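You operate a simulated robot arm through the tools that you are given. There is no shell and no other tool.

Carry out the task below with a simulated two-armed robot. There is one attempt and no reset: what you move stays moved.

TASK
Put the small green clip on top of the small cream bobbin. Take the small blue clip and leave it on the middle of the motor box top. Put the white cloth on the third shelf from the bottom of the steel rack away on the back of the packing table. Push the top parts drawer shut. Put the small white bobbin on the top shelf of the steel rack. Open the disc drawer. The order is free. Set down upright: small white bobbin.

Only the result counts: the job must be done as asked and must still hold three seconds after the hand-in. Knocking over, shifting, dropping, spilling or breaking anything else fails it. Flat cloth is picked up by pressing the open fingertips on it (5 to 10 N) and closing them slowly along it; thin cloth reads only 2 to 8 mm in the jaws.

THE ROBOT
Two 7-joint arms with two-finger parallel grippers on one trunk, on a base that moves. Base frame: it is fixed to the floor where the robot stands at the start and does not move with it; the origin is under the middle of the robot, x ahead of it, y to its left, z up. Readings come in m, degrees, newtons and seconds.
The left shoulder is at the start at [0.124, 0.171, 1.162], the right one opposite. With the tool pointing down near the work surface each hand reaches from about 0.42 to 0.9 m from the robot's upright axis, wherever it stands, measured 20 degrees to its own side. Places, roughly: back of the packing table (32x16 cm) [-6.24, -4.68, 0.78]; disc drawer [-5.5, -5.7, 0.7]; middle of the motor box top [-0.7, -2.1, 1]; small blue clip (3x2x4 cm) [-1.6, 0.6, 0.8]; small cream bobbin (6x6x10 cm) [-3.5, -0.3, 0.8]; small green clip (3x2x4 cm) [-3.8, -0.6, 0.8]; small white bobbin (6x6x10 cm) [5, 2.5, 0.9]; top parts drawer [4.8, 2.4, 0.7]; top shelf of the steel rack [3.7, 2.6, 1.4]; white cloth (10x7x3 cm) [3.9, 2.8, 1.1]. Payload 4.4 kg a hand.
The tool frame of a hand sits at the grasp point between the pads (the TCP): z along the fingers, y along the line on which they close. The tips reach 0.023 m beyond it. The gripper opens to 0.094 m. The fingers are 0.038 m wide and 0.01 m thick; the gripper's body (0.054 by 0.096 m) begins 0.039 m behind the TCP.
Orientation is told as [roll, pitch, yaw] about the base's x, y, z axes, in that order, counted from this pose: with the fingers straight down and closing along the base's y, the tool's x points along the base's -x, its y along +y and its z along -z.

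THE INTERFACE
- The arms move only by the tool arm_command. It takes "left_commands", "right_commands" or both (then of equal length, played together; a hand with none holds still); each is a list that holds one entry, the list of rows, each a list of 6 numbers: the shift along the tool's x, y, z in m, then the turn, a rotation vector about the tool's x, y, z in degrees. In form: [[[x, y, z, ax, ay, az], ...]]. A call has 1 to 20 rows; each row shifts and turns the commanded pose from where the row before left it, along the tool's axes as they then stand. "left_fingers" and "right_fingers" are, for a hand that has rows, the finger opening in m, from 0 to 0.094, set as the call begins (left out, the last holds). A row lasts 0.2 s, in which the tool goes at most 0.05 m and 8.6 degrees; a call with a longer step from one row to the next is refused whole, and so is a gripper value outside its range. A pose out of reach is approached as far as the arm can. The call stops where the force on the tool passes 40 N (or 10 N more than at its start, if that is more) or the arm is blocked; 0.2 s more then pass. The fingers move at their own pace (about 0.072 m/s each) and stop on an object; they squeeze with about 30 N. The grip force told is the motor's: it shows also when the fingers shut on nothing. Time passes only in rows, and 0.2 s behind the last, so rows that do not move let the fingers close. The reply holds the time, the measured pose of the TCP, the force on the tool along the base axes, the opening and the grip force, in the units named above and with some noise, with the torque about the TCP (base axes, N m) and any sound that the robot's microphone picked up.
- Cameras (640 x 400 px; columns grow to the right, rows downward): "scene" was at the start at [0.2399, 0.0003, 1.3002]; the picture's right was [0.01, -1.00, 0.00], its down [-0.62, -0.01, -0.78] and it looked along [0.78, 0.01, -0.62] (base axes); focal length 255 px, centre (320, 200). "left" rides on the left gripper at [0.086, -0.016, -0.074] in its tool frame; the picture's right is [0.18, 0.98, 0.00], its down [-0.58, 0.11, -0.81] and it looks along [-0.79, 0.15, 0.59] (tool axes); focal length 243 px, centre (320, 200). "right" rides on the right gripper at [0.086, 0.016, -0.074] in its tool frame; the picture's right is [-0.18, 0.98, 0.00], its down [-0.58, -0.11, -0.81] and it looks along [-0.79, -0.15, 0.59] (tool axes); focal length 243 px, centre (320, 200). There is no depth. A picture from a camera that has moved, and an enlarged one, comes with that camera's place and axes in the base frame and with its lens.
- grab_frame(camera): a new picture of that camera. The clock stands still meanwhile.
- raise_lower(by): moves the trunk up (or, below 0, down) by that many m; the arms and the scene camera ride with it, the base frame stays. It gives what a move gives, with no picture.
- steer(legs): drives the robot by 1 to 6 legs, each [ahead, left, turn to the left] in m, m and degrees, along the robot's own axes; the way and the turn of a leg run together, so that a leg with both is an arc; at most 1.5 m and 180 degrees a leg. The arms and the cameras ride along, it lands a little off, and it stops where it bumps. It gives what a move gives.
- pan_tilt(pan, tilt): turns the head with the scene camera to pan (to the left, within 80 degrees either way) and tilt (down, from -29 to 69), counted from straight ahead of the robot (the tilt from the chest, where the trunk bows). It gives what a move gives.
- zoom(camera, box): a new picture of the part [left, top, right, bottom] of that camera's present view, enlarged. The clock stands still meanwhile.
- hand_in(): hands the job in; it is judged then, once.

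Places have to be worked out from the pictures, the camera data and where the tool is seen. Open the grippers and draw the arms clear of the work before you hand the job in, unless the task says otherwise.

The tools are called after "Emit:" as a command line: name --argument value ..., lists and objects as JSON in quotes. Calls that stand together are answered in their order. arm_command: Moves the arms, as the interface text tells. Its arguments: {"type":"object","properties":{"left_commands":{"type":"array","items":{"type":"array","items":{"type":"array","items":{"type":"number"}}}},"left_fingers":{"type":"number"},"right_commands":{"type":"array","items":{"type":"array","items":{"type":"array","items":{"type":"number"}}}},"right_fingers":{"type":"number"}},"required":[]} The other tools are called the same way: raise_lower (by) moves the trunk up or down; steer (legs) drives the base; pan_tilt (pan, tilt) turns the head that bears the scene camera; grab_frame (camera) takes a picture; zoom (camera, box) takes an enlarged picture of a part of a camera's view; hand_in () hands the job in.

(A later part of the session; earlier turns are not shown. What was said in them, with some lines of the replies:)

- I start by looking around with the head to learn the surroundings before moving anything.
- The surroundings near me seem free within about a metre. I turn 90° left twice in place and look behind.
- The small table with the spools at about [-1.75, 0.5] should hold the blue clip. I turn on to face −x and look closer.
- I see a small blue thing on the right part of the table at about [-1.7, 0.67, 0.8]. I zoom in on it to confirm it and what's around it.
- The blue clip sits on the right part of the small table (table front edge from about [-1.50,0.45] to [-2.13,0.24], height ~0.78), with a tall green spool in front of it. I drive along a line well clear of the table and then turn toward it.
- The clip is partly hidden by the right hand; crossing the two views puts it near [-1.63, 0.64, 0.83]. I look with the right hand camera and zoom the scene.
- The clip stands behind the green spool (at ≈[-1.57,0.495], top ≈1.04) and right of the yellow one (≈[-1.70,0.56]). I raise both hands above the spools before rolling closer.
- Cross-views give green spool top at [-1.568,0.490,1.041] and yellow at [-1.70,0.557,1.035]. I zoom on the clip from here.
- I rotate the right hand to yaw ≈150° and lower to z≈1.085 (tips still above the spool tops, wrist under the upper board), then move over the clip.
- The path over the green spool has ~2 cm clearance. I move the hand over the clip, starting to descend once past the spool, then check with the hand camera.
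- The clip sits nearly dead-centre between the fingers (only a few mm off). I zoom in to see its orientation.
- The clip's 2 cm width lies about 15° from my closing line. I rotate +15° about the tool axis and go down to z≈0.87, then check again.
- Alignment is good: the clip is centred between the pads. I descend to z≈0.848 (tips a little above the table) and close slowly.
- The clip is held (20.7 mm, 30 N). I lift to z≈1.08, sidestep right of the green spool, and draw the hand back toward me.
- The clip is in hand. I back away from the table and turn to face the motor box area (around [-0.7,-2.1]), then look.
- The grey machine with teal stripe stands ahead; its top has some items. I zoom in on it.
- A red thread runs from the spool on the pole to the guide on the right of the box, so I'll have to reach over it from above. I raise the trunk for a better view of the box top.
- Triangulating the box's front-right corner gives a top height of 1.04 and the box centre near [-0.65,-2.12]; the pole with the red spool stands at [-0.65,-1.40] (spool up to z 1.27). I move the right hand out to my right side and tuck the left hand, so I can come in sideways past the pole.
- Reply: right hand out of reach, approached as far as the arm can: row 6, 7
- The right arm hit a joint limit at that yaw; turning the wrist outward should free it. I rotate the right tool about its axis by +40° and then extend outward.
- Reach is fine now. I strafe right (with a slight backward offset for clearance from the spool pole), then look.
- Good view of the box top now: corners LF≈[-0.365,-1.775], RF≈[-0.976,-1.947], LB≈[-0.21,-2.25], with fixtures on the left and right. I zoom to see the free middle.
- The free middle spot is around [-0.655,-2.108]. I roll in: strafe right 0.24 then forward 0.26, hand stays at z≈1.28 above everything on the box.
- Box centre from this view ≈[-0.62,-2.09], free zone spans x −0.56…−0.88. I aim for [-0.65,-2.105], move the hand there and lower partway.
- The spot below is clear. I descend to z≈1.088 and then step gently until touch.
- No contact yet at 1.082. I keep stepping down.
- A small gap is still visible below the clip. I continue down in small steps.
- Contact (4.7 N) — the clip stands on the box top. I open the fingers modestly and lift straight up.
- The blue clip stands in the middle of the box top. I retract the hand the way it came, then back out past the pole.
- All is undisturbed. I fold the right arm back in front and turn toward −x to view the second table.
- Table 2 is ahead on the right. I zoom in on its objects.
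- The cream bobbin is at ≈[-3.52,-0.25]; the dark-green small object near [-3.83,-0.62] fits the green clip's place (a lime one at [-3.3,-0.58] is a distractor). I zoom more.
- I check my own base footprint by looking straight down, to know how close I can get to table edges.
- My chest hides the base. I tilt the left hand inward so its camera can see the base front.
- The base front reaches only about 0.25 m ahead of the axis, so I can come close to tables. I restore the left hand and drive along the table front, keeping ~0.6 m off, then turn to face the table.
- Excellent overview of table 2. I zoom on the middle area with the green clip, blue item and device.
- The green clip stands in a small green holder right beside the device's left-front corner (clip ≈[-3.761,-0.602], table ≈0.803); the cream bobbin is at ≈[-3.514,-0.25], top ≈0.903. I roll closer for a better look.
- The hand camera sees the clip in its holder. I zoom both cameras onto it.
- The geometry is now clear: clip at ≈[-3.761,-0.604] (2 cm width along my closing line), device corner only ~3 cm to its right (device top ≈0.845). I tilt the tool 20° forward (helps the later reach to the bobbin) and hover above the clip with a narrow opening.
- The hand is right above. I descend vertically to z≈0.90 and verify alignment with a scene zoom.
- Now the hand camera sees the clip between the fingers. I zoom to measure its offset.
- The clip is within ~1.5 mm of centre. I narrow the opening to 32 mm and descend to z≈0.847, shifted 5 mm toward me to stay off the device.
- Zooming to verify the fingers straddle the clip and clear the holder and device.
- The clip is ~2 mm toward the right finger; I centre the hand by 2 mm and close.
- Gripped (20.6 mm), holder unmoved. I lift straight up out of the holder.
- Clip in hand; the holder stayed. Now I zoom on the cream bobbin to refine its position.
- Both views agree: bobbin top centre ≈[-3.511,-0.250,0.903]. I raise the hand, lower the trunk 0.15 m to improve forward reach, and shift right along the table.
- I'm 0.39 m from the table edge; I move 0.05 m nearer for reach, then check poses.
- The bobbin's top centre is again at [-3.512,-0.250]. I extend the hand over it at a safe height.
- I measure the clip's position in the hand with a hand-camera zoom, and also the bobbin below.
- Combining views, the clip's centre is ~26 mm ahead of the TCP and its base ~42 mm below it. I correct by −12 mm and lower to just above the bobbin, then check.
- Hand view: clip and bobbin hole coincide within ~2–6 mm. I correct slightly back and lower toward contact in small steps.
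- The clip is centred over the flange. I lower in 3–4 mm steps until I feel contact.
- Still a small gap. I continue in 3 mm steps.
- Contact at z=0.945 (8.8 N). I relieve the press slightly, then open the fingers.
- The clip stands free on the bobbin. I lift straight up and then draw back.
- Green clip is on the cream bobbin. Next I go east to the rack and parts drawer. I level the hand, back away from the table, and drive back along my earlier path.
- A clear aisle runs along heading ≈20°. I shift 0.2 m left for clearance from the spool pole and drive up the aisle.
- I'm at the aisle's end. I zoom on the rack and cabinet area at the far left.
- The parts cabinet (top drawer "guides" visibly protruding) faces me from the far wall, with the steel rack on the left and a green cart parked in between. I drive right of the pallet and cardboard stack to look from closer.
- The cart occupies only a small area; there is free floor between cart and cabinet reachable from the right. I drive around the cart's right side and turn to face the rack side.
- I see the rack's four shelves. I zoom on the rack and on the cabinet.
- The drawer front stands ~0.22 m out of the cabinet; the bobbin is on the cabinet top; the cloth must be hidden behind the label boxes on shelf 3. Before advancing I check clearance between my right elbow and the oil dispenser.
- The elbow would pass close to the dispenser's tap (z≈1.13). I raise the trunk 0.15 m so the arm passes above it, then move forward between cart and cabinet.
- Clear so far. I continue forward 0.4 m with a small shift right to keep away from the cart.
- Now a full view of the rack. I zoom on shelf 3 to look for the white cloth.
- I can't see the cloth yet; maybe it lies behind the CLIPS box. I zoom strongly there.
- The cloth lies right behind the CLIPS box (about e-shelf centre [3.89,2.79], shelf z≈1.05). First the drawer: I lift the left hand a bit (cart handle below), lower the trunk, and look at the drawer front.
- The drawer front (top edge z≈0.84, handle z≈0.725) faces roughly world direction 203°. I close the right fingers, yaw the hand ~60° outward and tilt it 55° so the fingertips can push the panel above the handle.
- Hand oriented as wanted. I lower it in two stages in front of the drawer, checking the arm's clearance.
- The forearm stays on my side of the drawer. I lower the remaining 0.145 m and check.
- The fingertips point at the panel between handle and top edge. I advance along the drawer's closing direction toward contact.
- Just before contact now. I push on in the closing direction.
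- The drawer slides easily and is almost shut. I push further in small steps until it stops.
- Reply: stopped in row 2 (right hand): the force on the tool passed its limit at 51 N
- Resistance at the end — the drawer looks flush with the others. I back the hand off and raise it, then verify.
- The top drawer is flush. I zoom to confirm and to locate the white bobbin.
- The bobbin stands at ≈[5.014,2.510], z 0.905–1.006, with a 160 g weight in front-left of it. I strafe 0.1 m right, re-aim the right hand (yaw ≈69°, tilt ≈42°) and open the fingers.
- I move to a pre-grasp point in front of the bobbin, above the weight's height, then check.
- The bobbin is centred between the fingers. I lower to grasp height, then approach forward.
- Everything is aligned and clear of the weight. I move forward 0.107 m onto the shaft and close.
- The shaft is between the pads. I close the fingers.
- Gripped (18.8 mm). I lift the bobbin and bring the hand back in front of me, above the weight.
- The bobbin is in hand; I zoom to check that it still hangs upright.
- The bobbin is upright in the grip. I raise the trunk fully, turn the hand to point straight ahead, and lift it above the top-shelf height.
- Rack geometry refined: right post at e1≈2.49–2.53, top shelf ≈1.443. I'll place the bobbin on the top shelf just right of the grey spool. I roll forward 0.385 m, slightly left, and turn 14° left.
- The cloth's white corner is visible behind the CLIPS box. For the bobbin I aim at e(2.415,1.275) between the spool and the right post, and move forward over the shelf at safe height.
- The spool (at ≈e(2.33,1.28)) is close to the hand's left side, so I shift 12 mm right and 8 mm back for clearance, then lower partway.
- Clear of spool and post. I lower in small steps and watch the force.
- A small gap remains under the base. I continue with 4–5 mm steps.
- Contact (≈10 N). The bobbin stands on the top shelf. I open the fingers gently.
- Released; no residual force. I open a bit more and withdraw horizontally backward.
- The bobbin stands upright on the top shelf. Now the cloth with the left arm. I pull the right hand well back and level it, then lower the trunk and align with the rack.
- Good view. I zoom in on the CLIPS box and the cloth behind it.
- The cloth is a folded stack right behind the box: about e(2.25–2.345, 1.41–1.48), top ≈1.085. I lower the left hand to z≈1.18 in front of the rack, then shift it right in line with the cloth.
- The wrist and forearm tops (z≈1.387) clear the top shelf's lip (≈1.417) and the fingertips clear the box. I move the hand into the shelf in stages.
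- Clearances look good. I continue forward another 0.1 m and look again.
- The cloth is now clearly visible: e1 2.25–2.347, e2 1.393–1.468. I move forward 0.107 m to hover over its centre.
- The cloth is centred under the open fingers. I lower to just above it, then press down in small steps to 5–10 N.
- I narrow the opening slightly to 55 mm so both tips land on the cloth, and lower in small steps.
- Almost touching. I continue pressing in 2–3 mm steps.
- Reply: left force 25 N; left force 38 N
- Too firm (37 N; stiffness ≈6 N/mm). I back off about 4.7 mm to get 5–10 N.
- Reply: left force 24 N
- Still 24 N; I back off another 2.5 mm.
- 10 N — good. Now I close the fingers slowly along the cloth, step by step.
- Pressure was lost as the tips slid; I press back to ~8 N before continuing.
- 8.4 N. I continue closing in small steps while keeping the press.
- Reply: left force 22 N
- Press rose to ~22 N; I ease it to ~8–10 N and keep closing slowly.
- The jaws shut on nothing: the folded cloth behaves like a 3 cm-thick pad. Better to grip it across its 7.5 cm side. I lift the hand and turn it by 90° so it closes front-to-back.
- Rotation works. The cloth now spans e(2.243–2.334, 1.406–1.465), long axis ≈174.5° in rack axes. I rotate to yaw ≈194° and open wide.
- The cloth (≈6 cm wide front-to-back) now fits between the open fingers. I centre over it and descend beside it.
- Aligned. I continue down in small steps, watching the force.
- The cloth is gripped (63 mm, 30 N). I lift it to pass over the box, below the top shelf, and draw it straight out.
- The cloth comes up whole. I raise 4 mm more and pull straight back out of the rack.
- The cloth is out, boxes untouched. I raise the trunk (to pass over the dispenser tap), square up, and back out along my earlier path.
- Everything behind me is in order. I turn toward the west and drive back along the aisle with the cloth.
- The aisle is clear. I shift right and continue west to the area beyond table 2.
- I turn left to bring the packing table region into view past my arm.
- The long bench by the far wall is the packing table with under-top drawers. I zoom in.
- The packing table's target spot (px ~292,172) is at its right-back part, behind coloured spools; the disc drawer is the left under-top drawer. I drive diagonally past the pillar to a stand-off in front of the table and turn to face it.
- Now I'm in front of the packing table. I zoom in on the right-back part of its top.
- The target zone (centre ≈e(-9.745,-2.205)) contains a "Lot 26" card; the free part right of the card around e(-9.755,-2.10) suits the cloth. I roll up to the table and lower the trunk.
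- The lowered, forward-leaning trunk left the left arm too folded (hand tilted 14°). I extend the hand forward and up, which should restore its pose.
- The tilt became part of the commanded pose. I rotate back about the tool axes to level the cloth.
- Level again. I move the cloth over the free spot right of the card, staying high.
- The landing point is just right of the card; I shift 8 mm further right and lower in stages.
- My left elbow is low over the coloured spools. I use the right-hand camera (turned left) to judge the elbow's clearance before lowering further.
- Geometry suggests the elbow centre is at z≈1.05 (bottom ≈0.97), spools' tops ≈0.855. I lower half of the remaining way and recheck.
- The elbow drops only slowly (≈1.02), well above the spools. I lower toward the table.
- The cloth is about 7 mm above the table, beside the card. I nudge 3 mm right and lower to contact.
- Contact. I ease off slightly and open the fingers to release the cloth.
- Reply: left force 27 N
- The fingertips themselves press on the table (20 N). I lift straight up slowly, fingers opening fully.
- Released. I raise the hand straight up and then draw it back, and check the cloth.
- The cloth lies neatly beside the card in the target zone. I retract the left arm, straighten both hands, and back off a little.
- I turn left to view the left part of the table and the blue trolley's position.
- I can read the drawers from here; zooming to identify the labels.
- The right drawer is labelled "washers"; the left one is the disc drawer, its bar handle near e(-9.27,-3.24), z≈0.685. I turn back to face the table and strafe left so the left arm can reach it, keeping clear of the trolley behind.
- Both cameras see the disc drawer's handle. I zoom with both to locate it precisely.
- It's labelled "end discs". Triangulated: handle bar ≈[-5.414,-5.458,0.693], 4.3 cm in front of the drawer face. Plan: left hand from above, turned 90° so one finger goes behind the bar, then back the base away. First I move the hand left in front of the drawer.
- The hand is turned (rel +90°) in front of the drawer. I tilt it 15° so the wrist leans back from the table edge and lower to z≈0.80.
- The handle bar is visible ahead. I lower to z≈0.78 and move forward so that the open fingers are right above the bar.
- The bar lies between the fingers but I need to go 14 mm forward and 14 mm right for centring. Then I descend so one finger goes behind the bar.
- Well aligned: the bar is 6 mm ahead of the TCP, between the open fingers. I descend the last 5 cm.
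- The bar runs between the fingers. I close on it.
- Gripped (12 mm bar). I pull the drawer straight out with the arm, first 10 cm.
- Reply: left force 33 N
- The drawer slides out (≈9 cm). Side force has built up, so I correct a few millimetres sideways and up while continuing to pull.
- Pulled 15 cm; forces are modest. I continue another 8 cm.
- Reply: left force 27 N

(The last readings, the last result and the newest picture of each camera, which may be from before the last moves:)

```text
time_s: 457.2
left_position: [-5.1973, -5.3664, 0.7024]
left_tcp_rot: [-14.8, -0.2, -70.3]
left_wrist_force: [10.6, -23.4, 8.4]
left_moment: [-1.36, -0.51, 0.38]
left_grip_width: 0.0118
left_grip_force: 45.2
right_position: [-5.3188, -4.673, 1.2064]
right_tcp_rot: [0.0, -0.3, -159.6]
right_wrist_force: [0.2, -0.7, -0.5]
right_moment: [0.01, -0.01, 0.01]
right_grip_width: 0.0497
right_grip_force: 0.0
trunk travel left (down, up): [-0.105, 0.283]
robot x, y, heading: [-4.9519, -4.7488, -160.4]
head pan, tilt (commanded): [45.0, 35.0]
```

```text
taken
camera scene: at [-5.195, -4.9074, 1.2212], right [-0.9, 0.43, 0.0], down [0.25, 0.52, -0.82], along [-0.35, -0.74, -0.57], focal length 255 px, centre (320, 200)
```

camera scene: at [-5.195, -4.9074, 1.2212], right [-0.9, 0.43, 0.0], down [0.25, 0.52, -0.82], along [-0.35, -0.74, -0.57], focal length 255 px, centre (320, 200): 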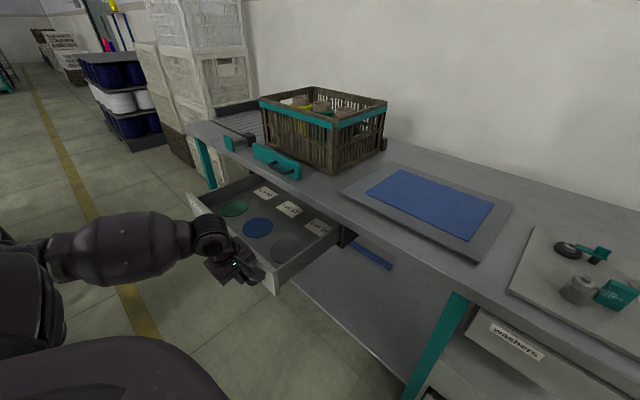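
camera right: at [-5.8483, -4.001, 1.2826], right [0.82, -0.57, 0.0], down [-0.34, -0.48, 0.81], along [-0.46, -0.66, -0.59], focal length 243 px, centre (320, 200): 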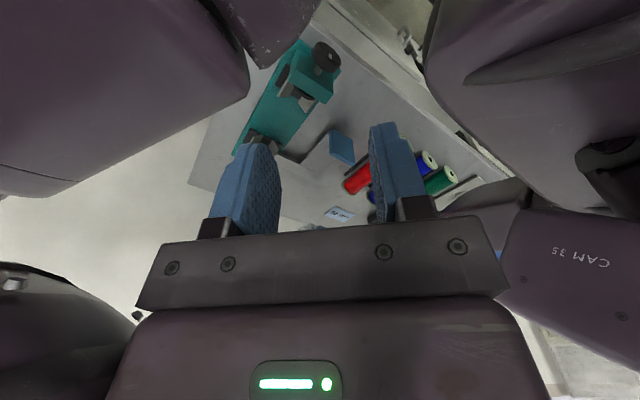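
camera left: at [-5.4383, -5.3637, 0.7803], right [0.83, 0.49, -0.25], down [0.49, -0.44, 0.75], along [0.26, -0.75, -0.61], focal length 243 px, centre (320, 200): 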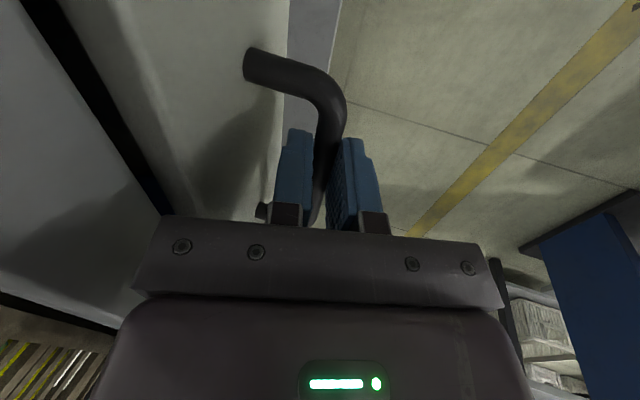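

The drawer is open ~23 cm, discs visible. I relieve the side force and try a few more centimetres toward its stop.

Emit:
arm_command --left_commands '[[[-0.003, 0, -0.001, 0, 0, 0], [0, 0, 0, 0, 0, 0]]]'

Emit:
arm_command --left_commands '[[[0, 0.0145, -0.004, 0, 0, 0], [0, 0.0145, -0.004, 0, 0, 0], [0, 0.0145, -0.004, 0, 0, 0], [0, 0, 0, 0, 0, 0]]]'

```text
time_s: 457.9
left_position: [-5.1997, -5.3673, 0.7034]
left_tcp_rot: [-14.7, 0.2, -70.6]
left_wrist_force: [-0.1, 3.8, -11.5]
left_moment: [-0.88, -0.39, 0.59]
left_grip_width: 0.0118
left_grip_force: 44.6
right_position: [-5.3201, -4.6735, 1.206]
right_tcp_rot: [0.3, -0.2, -159.7]
right_wrist_force: [-0.4, -1.0, -0.3]
right_moment: [-0.01, 0.0, -0.03]
right_grip_width: 0.0502
right_grip_force: 0.1
trunk travel left (down, up): [-0.105, 0.283]
robot x, y, heading: [-4.9468, -4.7521, -160.6]
head pan, tilt (commanded): [45.0, 35.0]
```

```text
time_s: 458.9
left_position: [-5.1554, -5.351, 0.7025]
left_tcp_rot: [-14.8, 0.2, -70.6]
left_wrist_force: [-15.4, 25.7, -23.2]
left_moment: [0.97, 0.33, 0.29]
left_grip_width: 0.0119
left_grip_force: 45.2
right_position: [-5.3202, -4.673, 1.2057]
right_tcp_rot: [0.2, -0.2, -159.7]
right_wrist_force: [0.3, -0.2, -0.4]
right_moment: [-0.01, 0.02, 0.01]
right_grip_width: 0.0499
right_grip_force: 0.0
trunk travel left (down, up): [-0.105, 0.283]
robot x, y, heading: [-4.9481, -4.7505, -160.2]
head pan, tilt (commanded): [45.0, 35.0]
```

The drawer is open ~28 cm. I relieve the residual forces, release the handle and lift the hand straight up.

Emit:
arm_command --left_commands '[[[0.003, 0, 0.003, 0, 0, 0], [0, 0, 0, 0, 0, 0]]]'

Emit:
arm_command --left_commands '[[[0, 0, 0, 0, 0, 0], [0, 0, 0, 0, 0, 0], [0, 0, 0, 0, 0, 0]]]' --left_fingers 0.05

Emit:
grab_frame --camera "left"

```text
time_s: 459.4
left_position: [-5.157, -5.3526, 0.7037]
left_tcp_rot: [-15.1, -0.2, -70.3]
left_wrist_force: [-0.9, 6.6, 3.4]
left_moment: [1.4, 0.5, -0.19]
left_grip_width: 0.0118
left_grip_force: 45.2
right_position: [-5.3179, -4.672, 1.2069]
right_tcp_rot: [0.2, -0.4, -159.6]
right_wrist_force: [-0.3, -0.1, -0.6]
right_moment: [-0.02, 0.0, 0.03]
right_grip_width: 0.0502
right_grip_force: 0.0
trunk travel left (down, up): [-0.105, 0.283]
robot x, y, heading: [-4.9501, -4.7507, -160.4]
head pan, tilt (commanded): [45.0, 35.0]
```

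```text
time_s: 460.2
left_position: [-5.1574, -5.3501, 0.7022]
left_tcp_rot: [-14.9, -0.1, -70.5]
left_wrist_force: [1.2, -0.6, 1.9]
left_moment: [-0.04, -0.03, 0.1]
left_grip_width: 0.0495
left_grip_force: 0.1
right_position: [-5.3184, -4.6726, 1.2064]
right_tcp_rot: [0.1, -0.3, -159.6]
right_wrist_force: [-1.2, 0.5, -0.2]
right_moment: [0.0, -0.02, 0.01]
right_grip_width: 0.05
right_grip_force: 0.0
trunk travel left (down, up): [-0.105, 0.283]
robot x, y, heading: [-4.9498, -4.7502, -160.4]
head pan, tilt (commanded): [45.0, 35.0]
```

```text
taken
camera left: at [-5.1815, -5.2677, 0.7789], right [0.83, 0.49, -0.25], down [0.49, -0.44, 0.75], along [0.26, -0.75, -0.61], focal length 243 px, centre (320, 200)
```

left: 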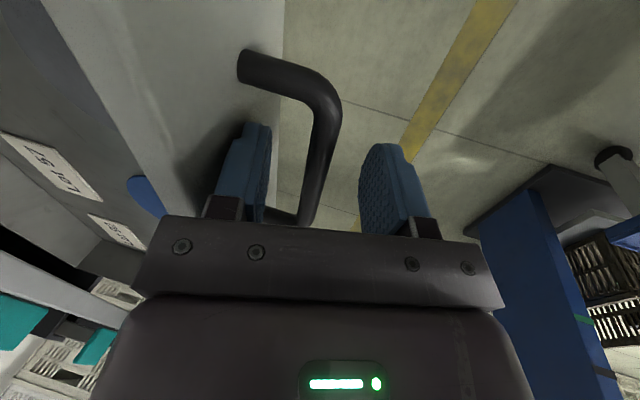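

Released cleanly. I lift straight up.

Emit:
arm_command --left_commands '[[[0, -0.0052, -0.0193, 0, 0, 0], [0, -0.0078, -0.029, 0, 0, 0], [0, -0.0104, -0.0386, 0, 0, 0], [0, -0.0104, -0.0386, 0, 0, 0], [0, -0.0104, -0.0386, 0, 0, 0], [0, -0.0104, -0.0386, 0, 0, 0], [0, -0.0104, -0.0386, 0, 0, 0], [0, -0.0104, -0.0386, 0, 0, 0], [0, 0, 0, 0, 0, 0]]]'

Emit:
grab_frame --camera "scene"

```text
time_s: 462.2
left_position: [-5.1561, -5.3493, 0.9935]
left_tcp_rot: [-14.9, 0.0, -70.5]
left_wrist_force: [0.3, 0.1, -0.5]
left_moment: [-0.01, 0.01, 0.01]
left_grip_width: 0.0502
left_grip_force: 0.1
right_position: [-5.3192, -4.6724, 1.2059]
right_tcp_rot: [0.1, -0.3, -159.7]
right_wrist_force: [0.3, -0.1, -0.9]
right_moment: [0.04, 0.03, -0.01]
right_grip_width: 0.05
right_grip_force: 0.2
trunk travel left (down, up): [-0.105, 0.283]
robot x, y, heading: [-4.9466, -4.7506, -160.4]
head pan, tilt (commanded): [45.0, 35.0]
```

```text
taken
camera scene: at [-5.1959, -4.9064, 1.2213], right [-0.9, 0.43, 0.0], down [0.25, 0.52, -0.82], along [-0.35, -0.74, -0.57], focal length 255 px, centre (320, 200)
```

scene: 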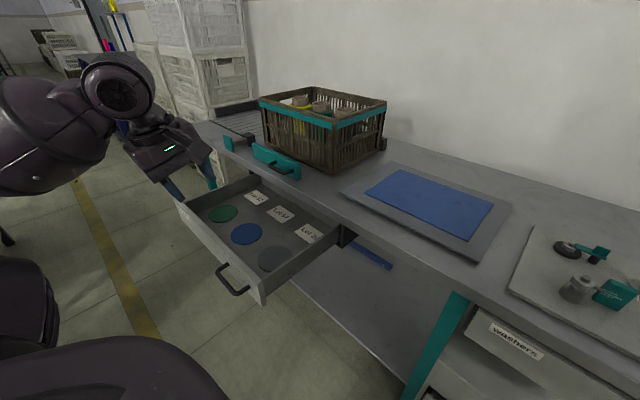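

The disc drawer is wide open with its contents undisturbed. I raise the left hand further, strafe right, and re-inspect the cloth.

Emit:
arm_command --left_commands '[[[0, -0.0104, -0.0386, -7.5, 0, 0], [0, -0.0104, -0.0386, -7.5, 0, 0], [0, 0, -0.03, 0, 0, 0], [0, 0, 0, 0, 0, 0]]]'

Emit:
steer --legs '[[0, -0.55, 0]]'

Emit:
pan_tilt --pan -15 --tilt 30

Emit:
grab_frame --camera "scene"

```text
time_s: 463.2
left_position: [-5.1627, -5.3543, 1.1037]
left_tcp_rot: [0.1, 0.0, -70.6]
left_wrist_force: [-0.4, -0.3, 0.9]
left_moment: [0.01, 0.0, 0.0]
left_grip_width: 0.0502
left_grip_force: 0.1
right_position: [-5.3192, -4.6729, 1.2067]
right_tcp_rot: [0.3, -0.3, -159.6]
right_wrist_force: [0.6, -0.8, -0.8]
right_moment: [-0.02, 0.0, 0.01]
right_grip_width: 0.05
right_grip_force: 0.1
trunk travel left (down, up): [-0.105, 0.283]
robot x, y, heading: [-4.9514, -4.7523, -160.4]
head pan, tilt (commanded): [45.0, 35.0]
```

```text
time_s: 468.5
left_position: [-5.3457, -4.8406, 1.1038]
left_tcp_rot: [0.1, 0.0, -70.5]
left_wrist_force: [-0.2, -0.1, -0.5]
left_moment: [0.02, 0.02, 0.0]
left_grip_width: 0.05
left_grip_force: 0.1
right_position: [-5.5037, -4.1592, 1.2061]
right_tcp_rot: [0.1, -0.3, -159.5]
right_wrist_force: [0.1, -0.7, -1.3]
right_moment: [-0.03, 0.01, 0.02]
right_grip_width: 0.05
right_grip_force: 0.1
trunk travel left (down, up): [-0.105, 0.283]
robot x, y, heading: [-5.135, -4.2363, -160.5]
head pan, tilt (commanded): [45.0, 35.0]
```

```text
time_s: 469.8
left_position: [-5.3469, -4.8412, 1.1027]
left_tcp_rot: [0.0, 0.1, -70.4]
left_wrist_force: [-0.7, 0.6, -0.2]
left_moment: [0.04, 0.01, -0.03]
left_grip_width: 0.0501
left_grip_force: 0.1
right_position: [-5.5014, -4.1599, 1.2064]
right_tcp_rot: [0.2, -0.3, -159.6]
right_wrist_force: [0.5, 0.4, 0.8]
right_moment: [0.01, -0.04, 0.0]
right_grip_width: 0.0501
right_grip_force: 0.1
trunk travel left (down, up): [-0.105, 0.283]
robot x, y, heading: [-5.1304, -4.2364, -160.6]
head pan, tilt (commanded): [-15.0, 30.0]
```

```text
taken
camera scene: at [-5.4314, -4.3206, 1.2291], right [-0.08, 1.0, 0.0], down [0.5, 0.04, -0.87], along [-0.86, -0.07, -0.5], focal length 255 px, centre (320, 200)
```

scene: 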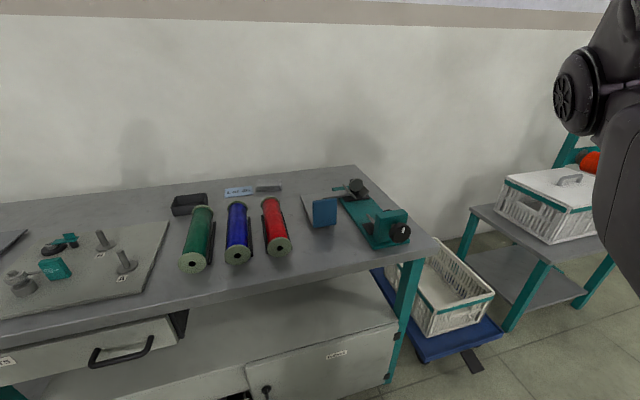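

Emit:
zoom --camera "scene" --box '[150, 160, 390, 290]'

```text
2.67 times, centred on (270, 225) of scene
camera zoom: at [-5.4314, -4.3206, 1.2291], right [-0.08, 1.0, 0.0], down [0.5, 0.04, -0.87], along [-0.86, -0.07, -0.5], focal length 679 px, centre (453, 133)
```

zoom: 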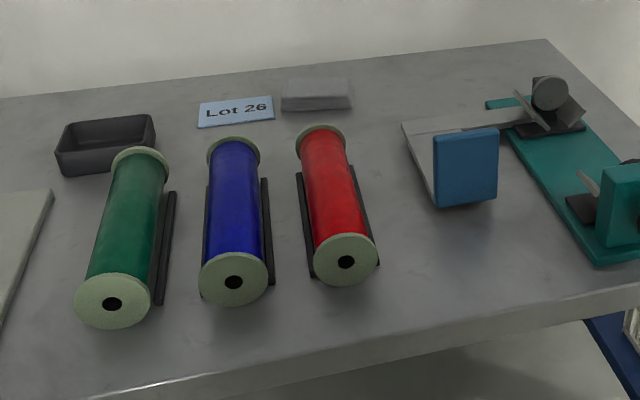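

The cloth is in place. I open both grippers fully and back away from the table to leave everything clear.

Emit:
arm_command --left_commands '[[[0, 0, -0.03, 0, 0, 0], [0, 0, 0, 0, 0, 0], [0, 0, 0, 0, 0, 0]]]' --right_commands '[[[0, 0, 0, 0, 0, 0], [0, 0, 0, 0, 0, 0], [0, 0, 0, 0, 0, 0]]]' --left_fingers 0.09 --right_fingers 0.09

Emit:
steer --legs '[[-0.4, 0, 0]]'

Emit:
pan_tilt --pan 30 --tilt 25

Emit:
grab_frame --camera "scene"

```text
time_s: 470.6
left_position: [-5.3451, -4.8415, 1.1337]
left_tcp_rot: [0.1, 0.0, -70.4]
left_wrist_force: [-0.7, 0.1, 1.1]
left_moment: [-0.02, -0.02, -0.04]
left_grip_width: 0.0899
left_grip_force: 0.0
right_position: [-5.5024, -4.1585, 1.2062]
right_tcp_rot: [0.1, -0.3, -159.5]
right_wrist_force: [0.1, -0.8, 1.4]
right_moment: [0.01, -0.03, 0.0]
right_grip_width: 0.0901
right_grip_force: 0.1
trunk travel left (down, up): [-0.105, 0.283]
robot x, y, heading: [-5.1302, -4.2389, -160.3]
head pan, tilt (commanded): [-15.0, 30.0]
```

```text
time_s: 473.1
left_position: [-4.9635, -4.7072, 1.1332]
left_tcp_rot: [0.1, 0.0, -69.9]
left_wrist_force: [0.7, 0.2, -0.8]
left_moment: [0.02, 0.03, -0.01]
left_grip_width: 0.0899
left_grip_force: 0.0
right_position: [-5.129, -4.026, 1.2063]
right_tcp_rot: [0.1, -0.3, -159.0]
right_wrist_force: [-0.3, 0.3, -0.2]
right_moment: [-0.02, -0.01, 0.02]
right_grip_width: 0.09
right_grip_force: 0.1
trunk travel left (down, up): [-0.105, 0.283]
robot x, y, heading: [-4.7577, -4.1, -159.7]
head pan, tilt (commanded): [-15.0, 30.0]
```

```text
time_s: 474.2
left_position: [-4.9638, -4.7073, 1.1339]
left_tcp_rot: [0.1, 0.0, -69.8]
left_wrist_force: [0.6, 0.9, 0.6]
left_moment: [0.0, 0.01, 0.0]
left_grip_width: 0.09
left_grip_force: 0.0
right_position: [-5.1273, -4.0252, 1.2073]
right_tcp_rot: [0.1, -0.3, -158.9]
right_wrist_force: [0.2, -0.6, 0.4]
right_moment: [0.03, -0.04, -0.01]
right_grip_width: 0.0897
right_grip_force: 0.0
trunk travel left (down, up): [-0.105, 0.283]
robot x, y, heading: [-4.7541, -4.1013, -159.6]
head pan, tilt (commanded): [30.0, 25.0]
```

```text
taken
camera scene: at [-5.0246, -4.2499, 1.2371], right [-0.77, 0.64, 0.0], down [0.27, 0.32, -0.91], along [-0.58, -0.7, -0.42], focal length 255 px, centre (320, 200)
```

scene: 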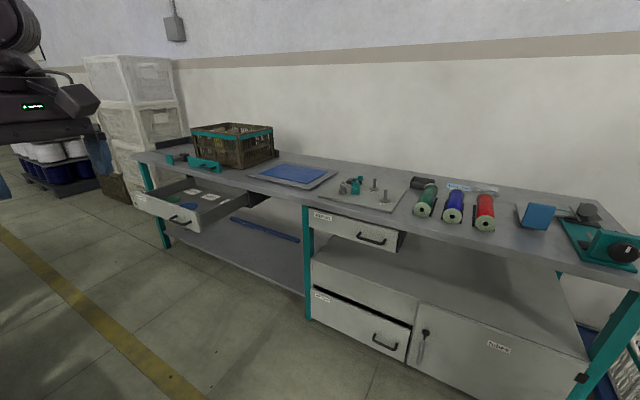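

All six tasks are done: clips placed, cloth on the packing table, top parts drawer shut, white bobbin upright on the top shelf, and the disc drawer open; arms are clear and grippers open. I hand the job in.

Emit:
hand_in

```text
The job is handed in.
```

I finished all six parts and handed the job in. I don't have the judge's verdict. What I saw after each step:

| Part | State when I last checked |
|---|---|
| Green clip | Standing on top of the cream bobbin |
| Blue clip | Standing near the middle of the motor box top, a few cm off the exact centre towards the clear part between the fixtures |
| White cloth | On the back of the packing table, right of the "Lot 26" card |
| Top parts drawer | Pushed shut until it stopped, flush with the drawers below |
| White bobbin | Upright on the top shelf of the steel rack |
| Disc drawer | Open about 28 cm; it is the one labelled "end discs" |

- **Cloth position:** it sits about 10 cm from the centre of the 32x16 cm zone, because the "Lot 26" card lies in the middle. By my measurements it is inside the zone, but its right edge is only a few millimetres from the limit.
- **Cloth grip:** it was a 3 cm thick folded pad, so the pressing method closed on nothing. I lifted it by its sides instead. I briefly pressed on it harder than the 5 to 10 N you gave, up to about 37 N, before easing off.

I saw nothing else knocked over or shifted. Both grippers are open and the robot is backed away from the packing table.
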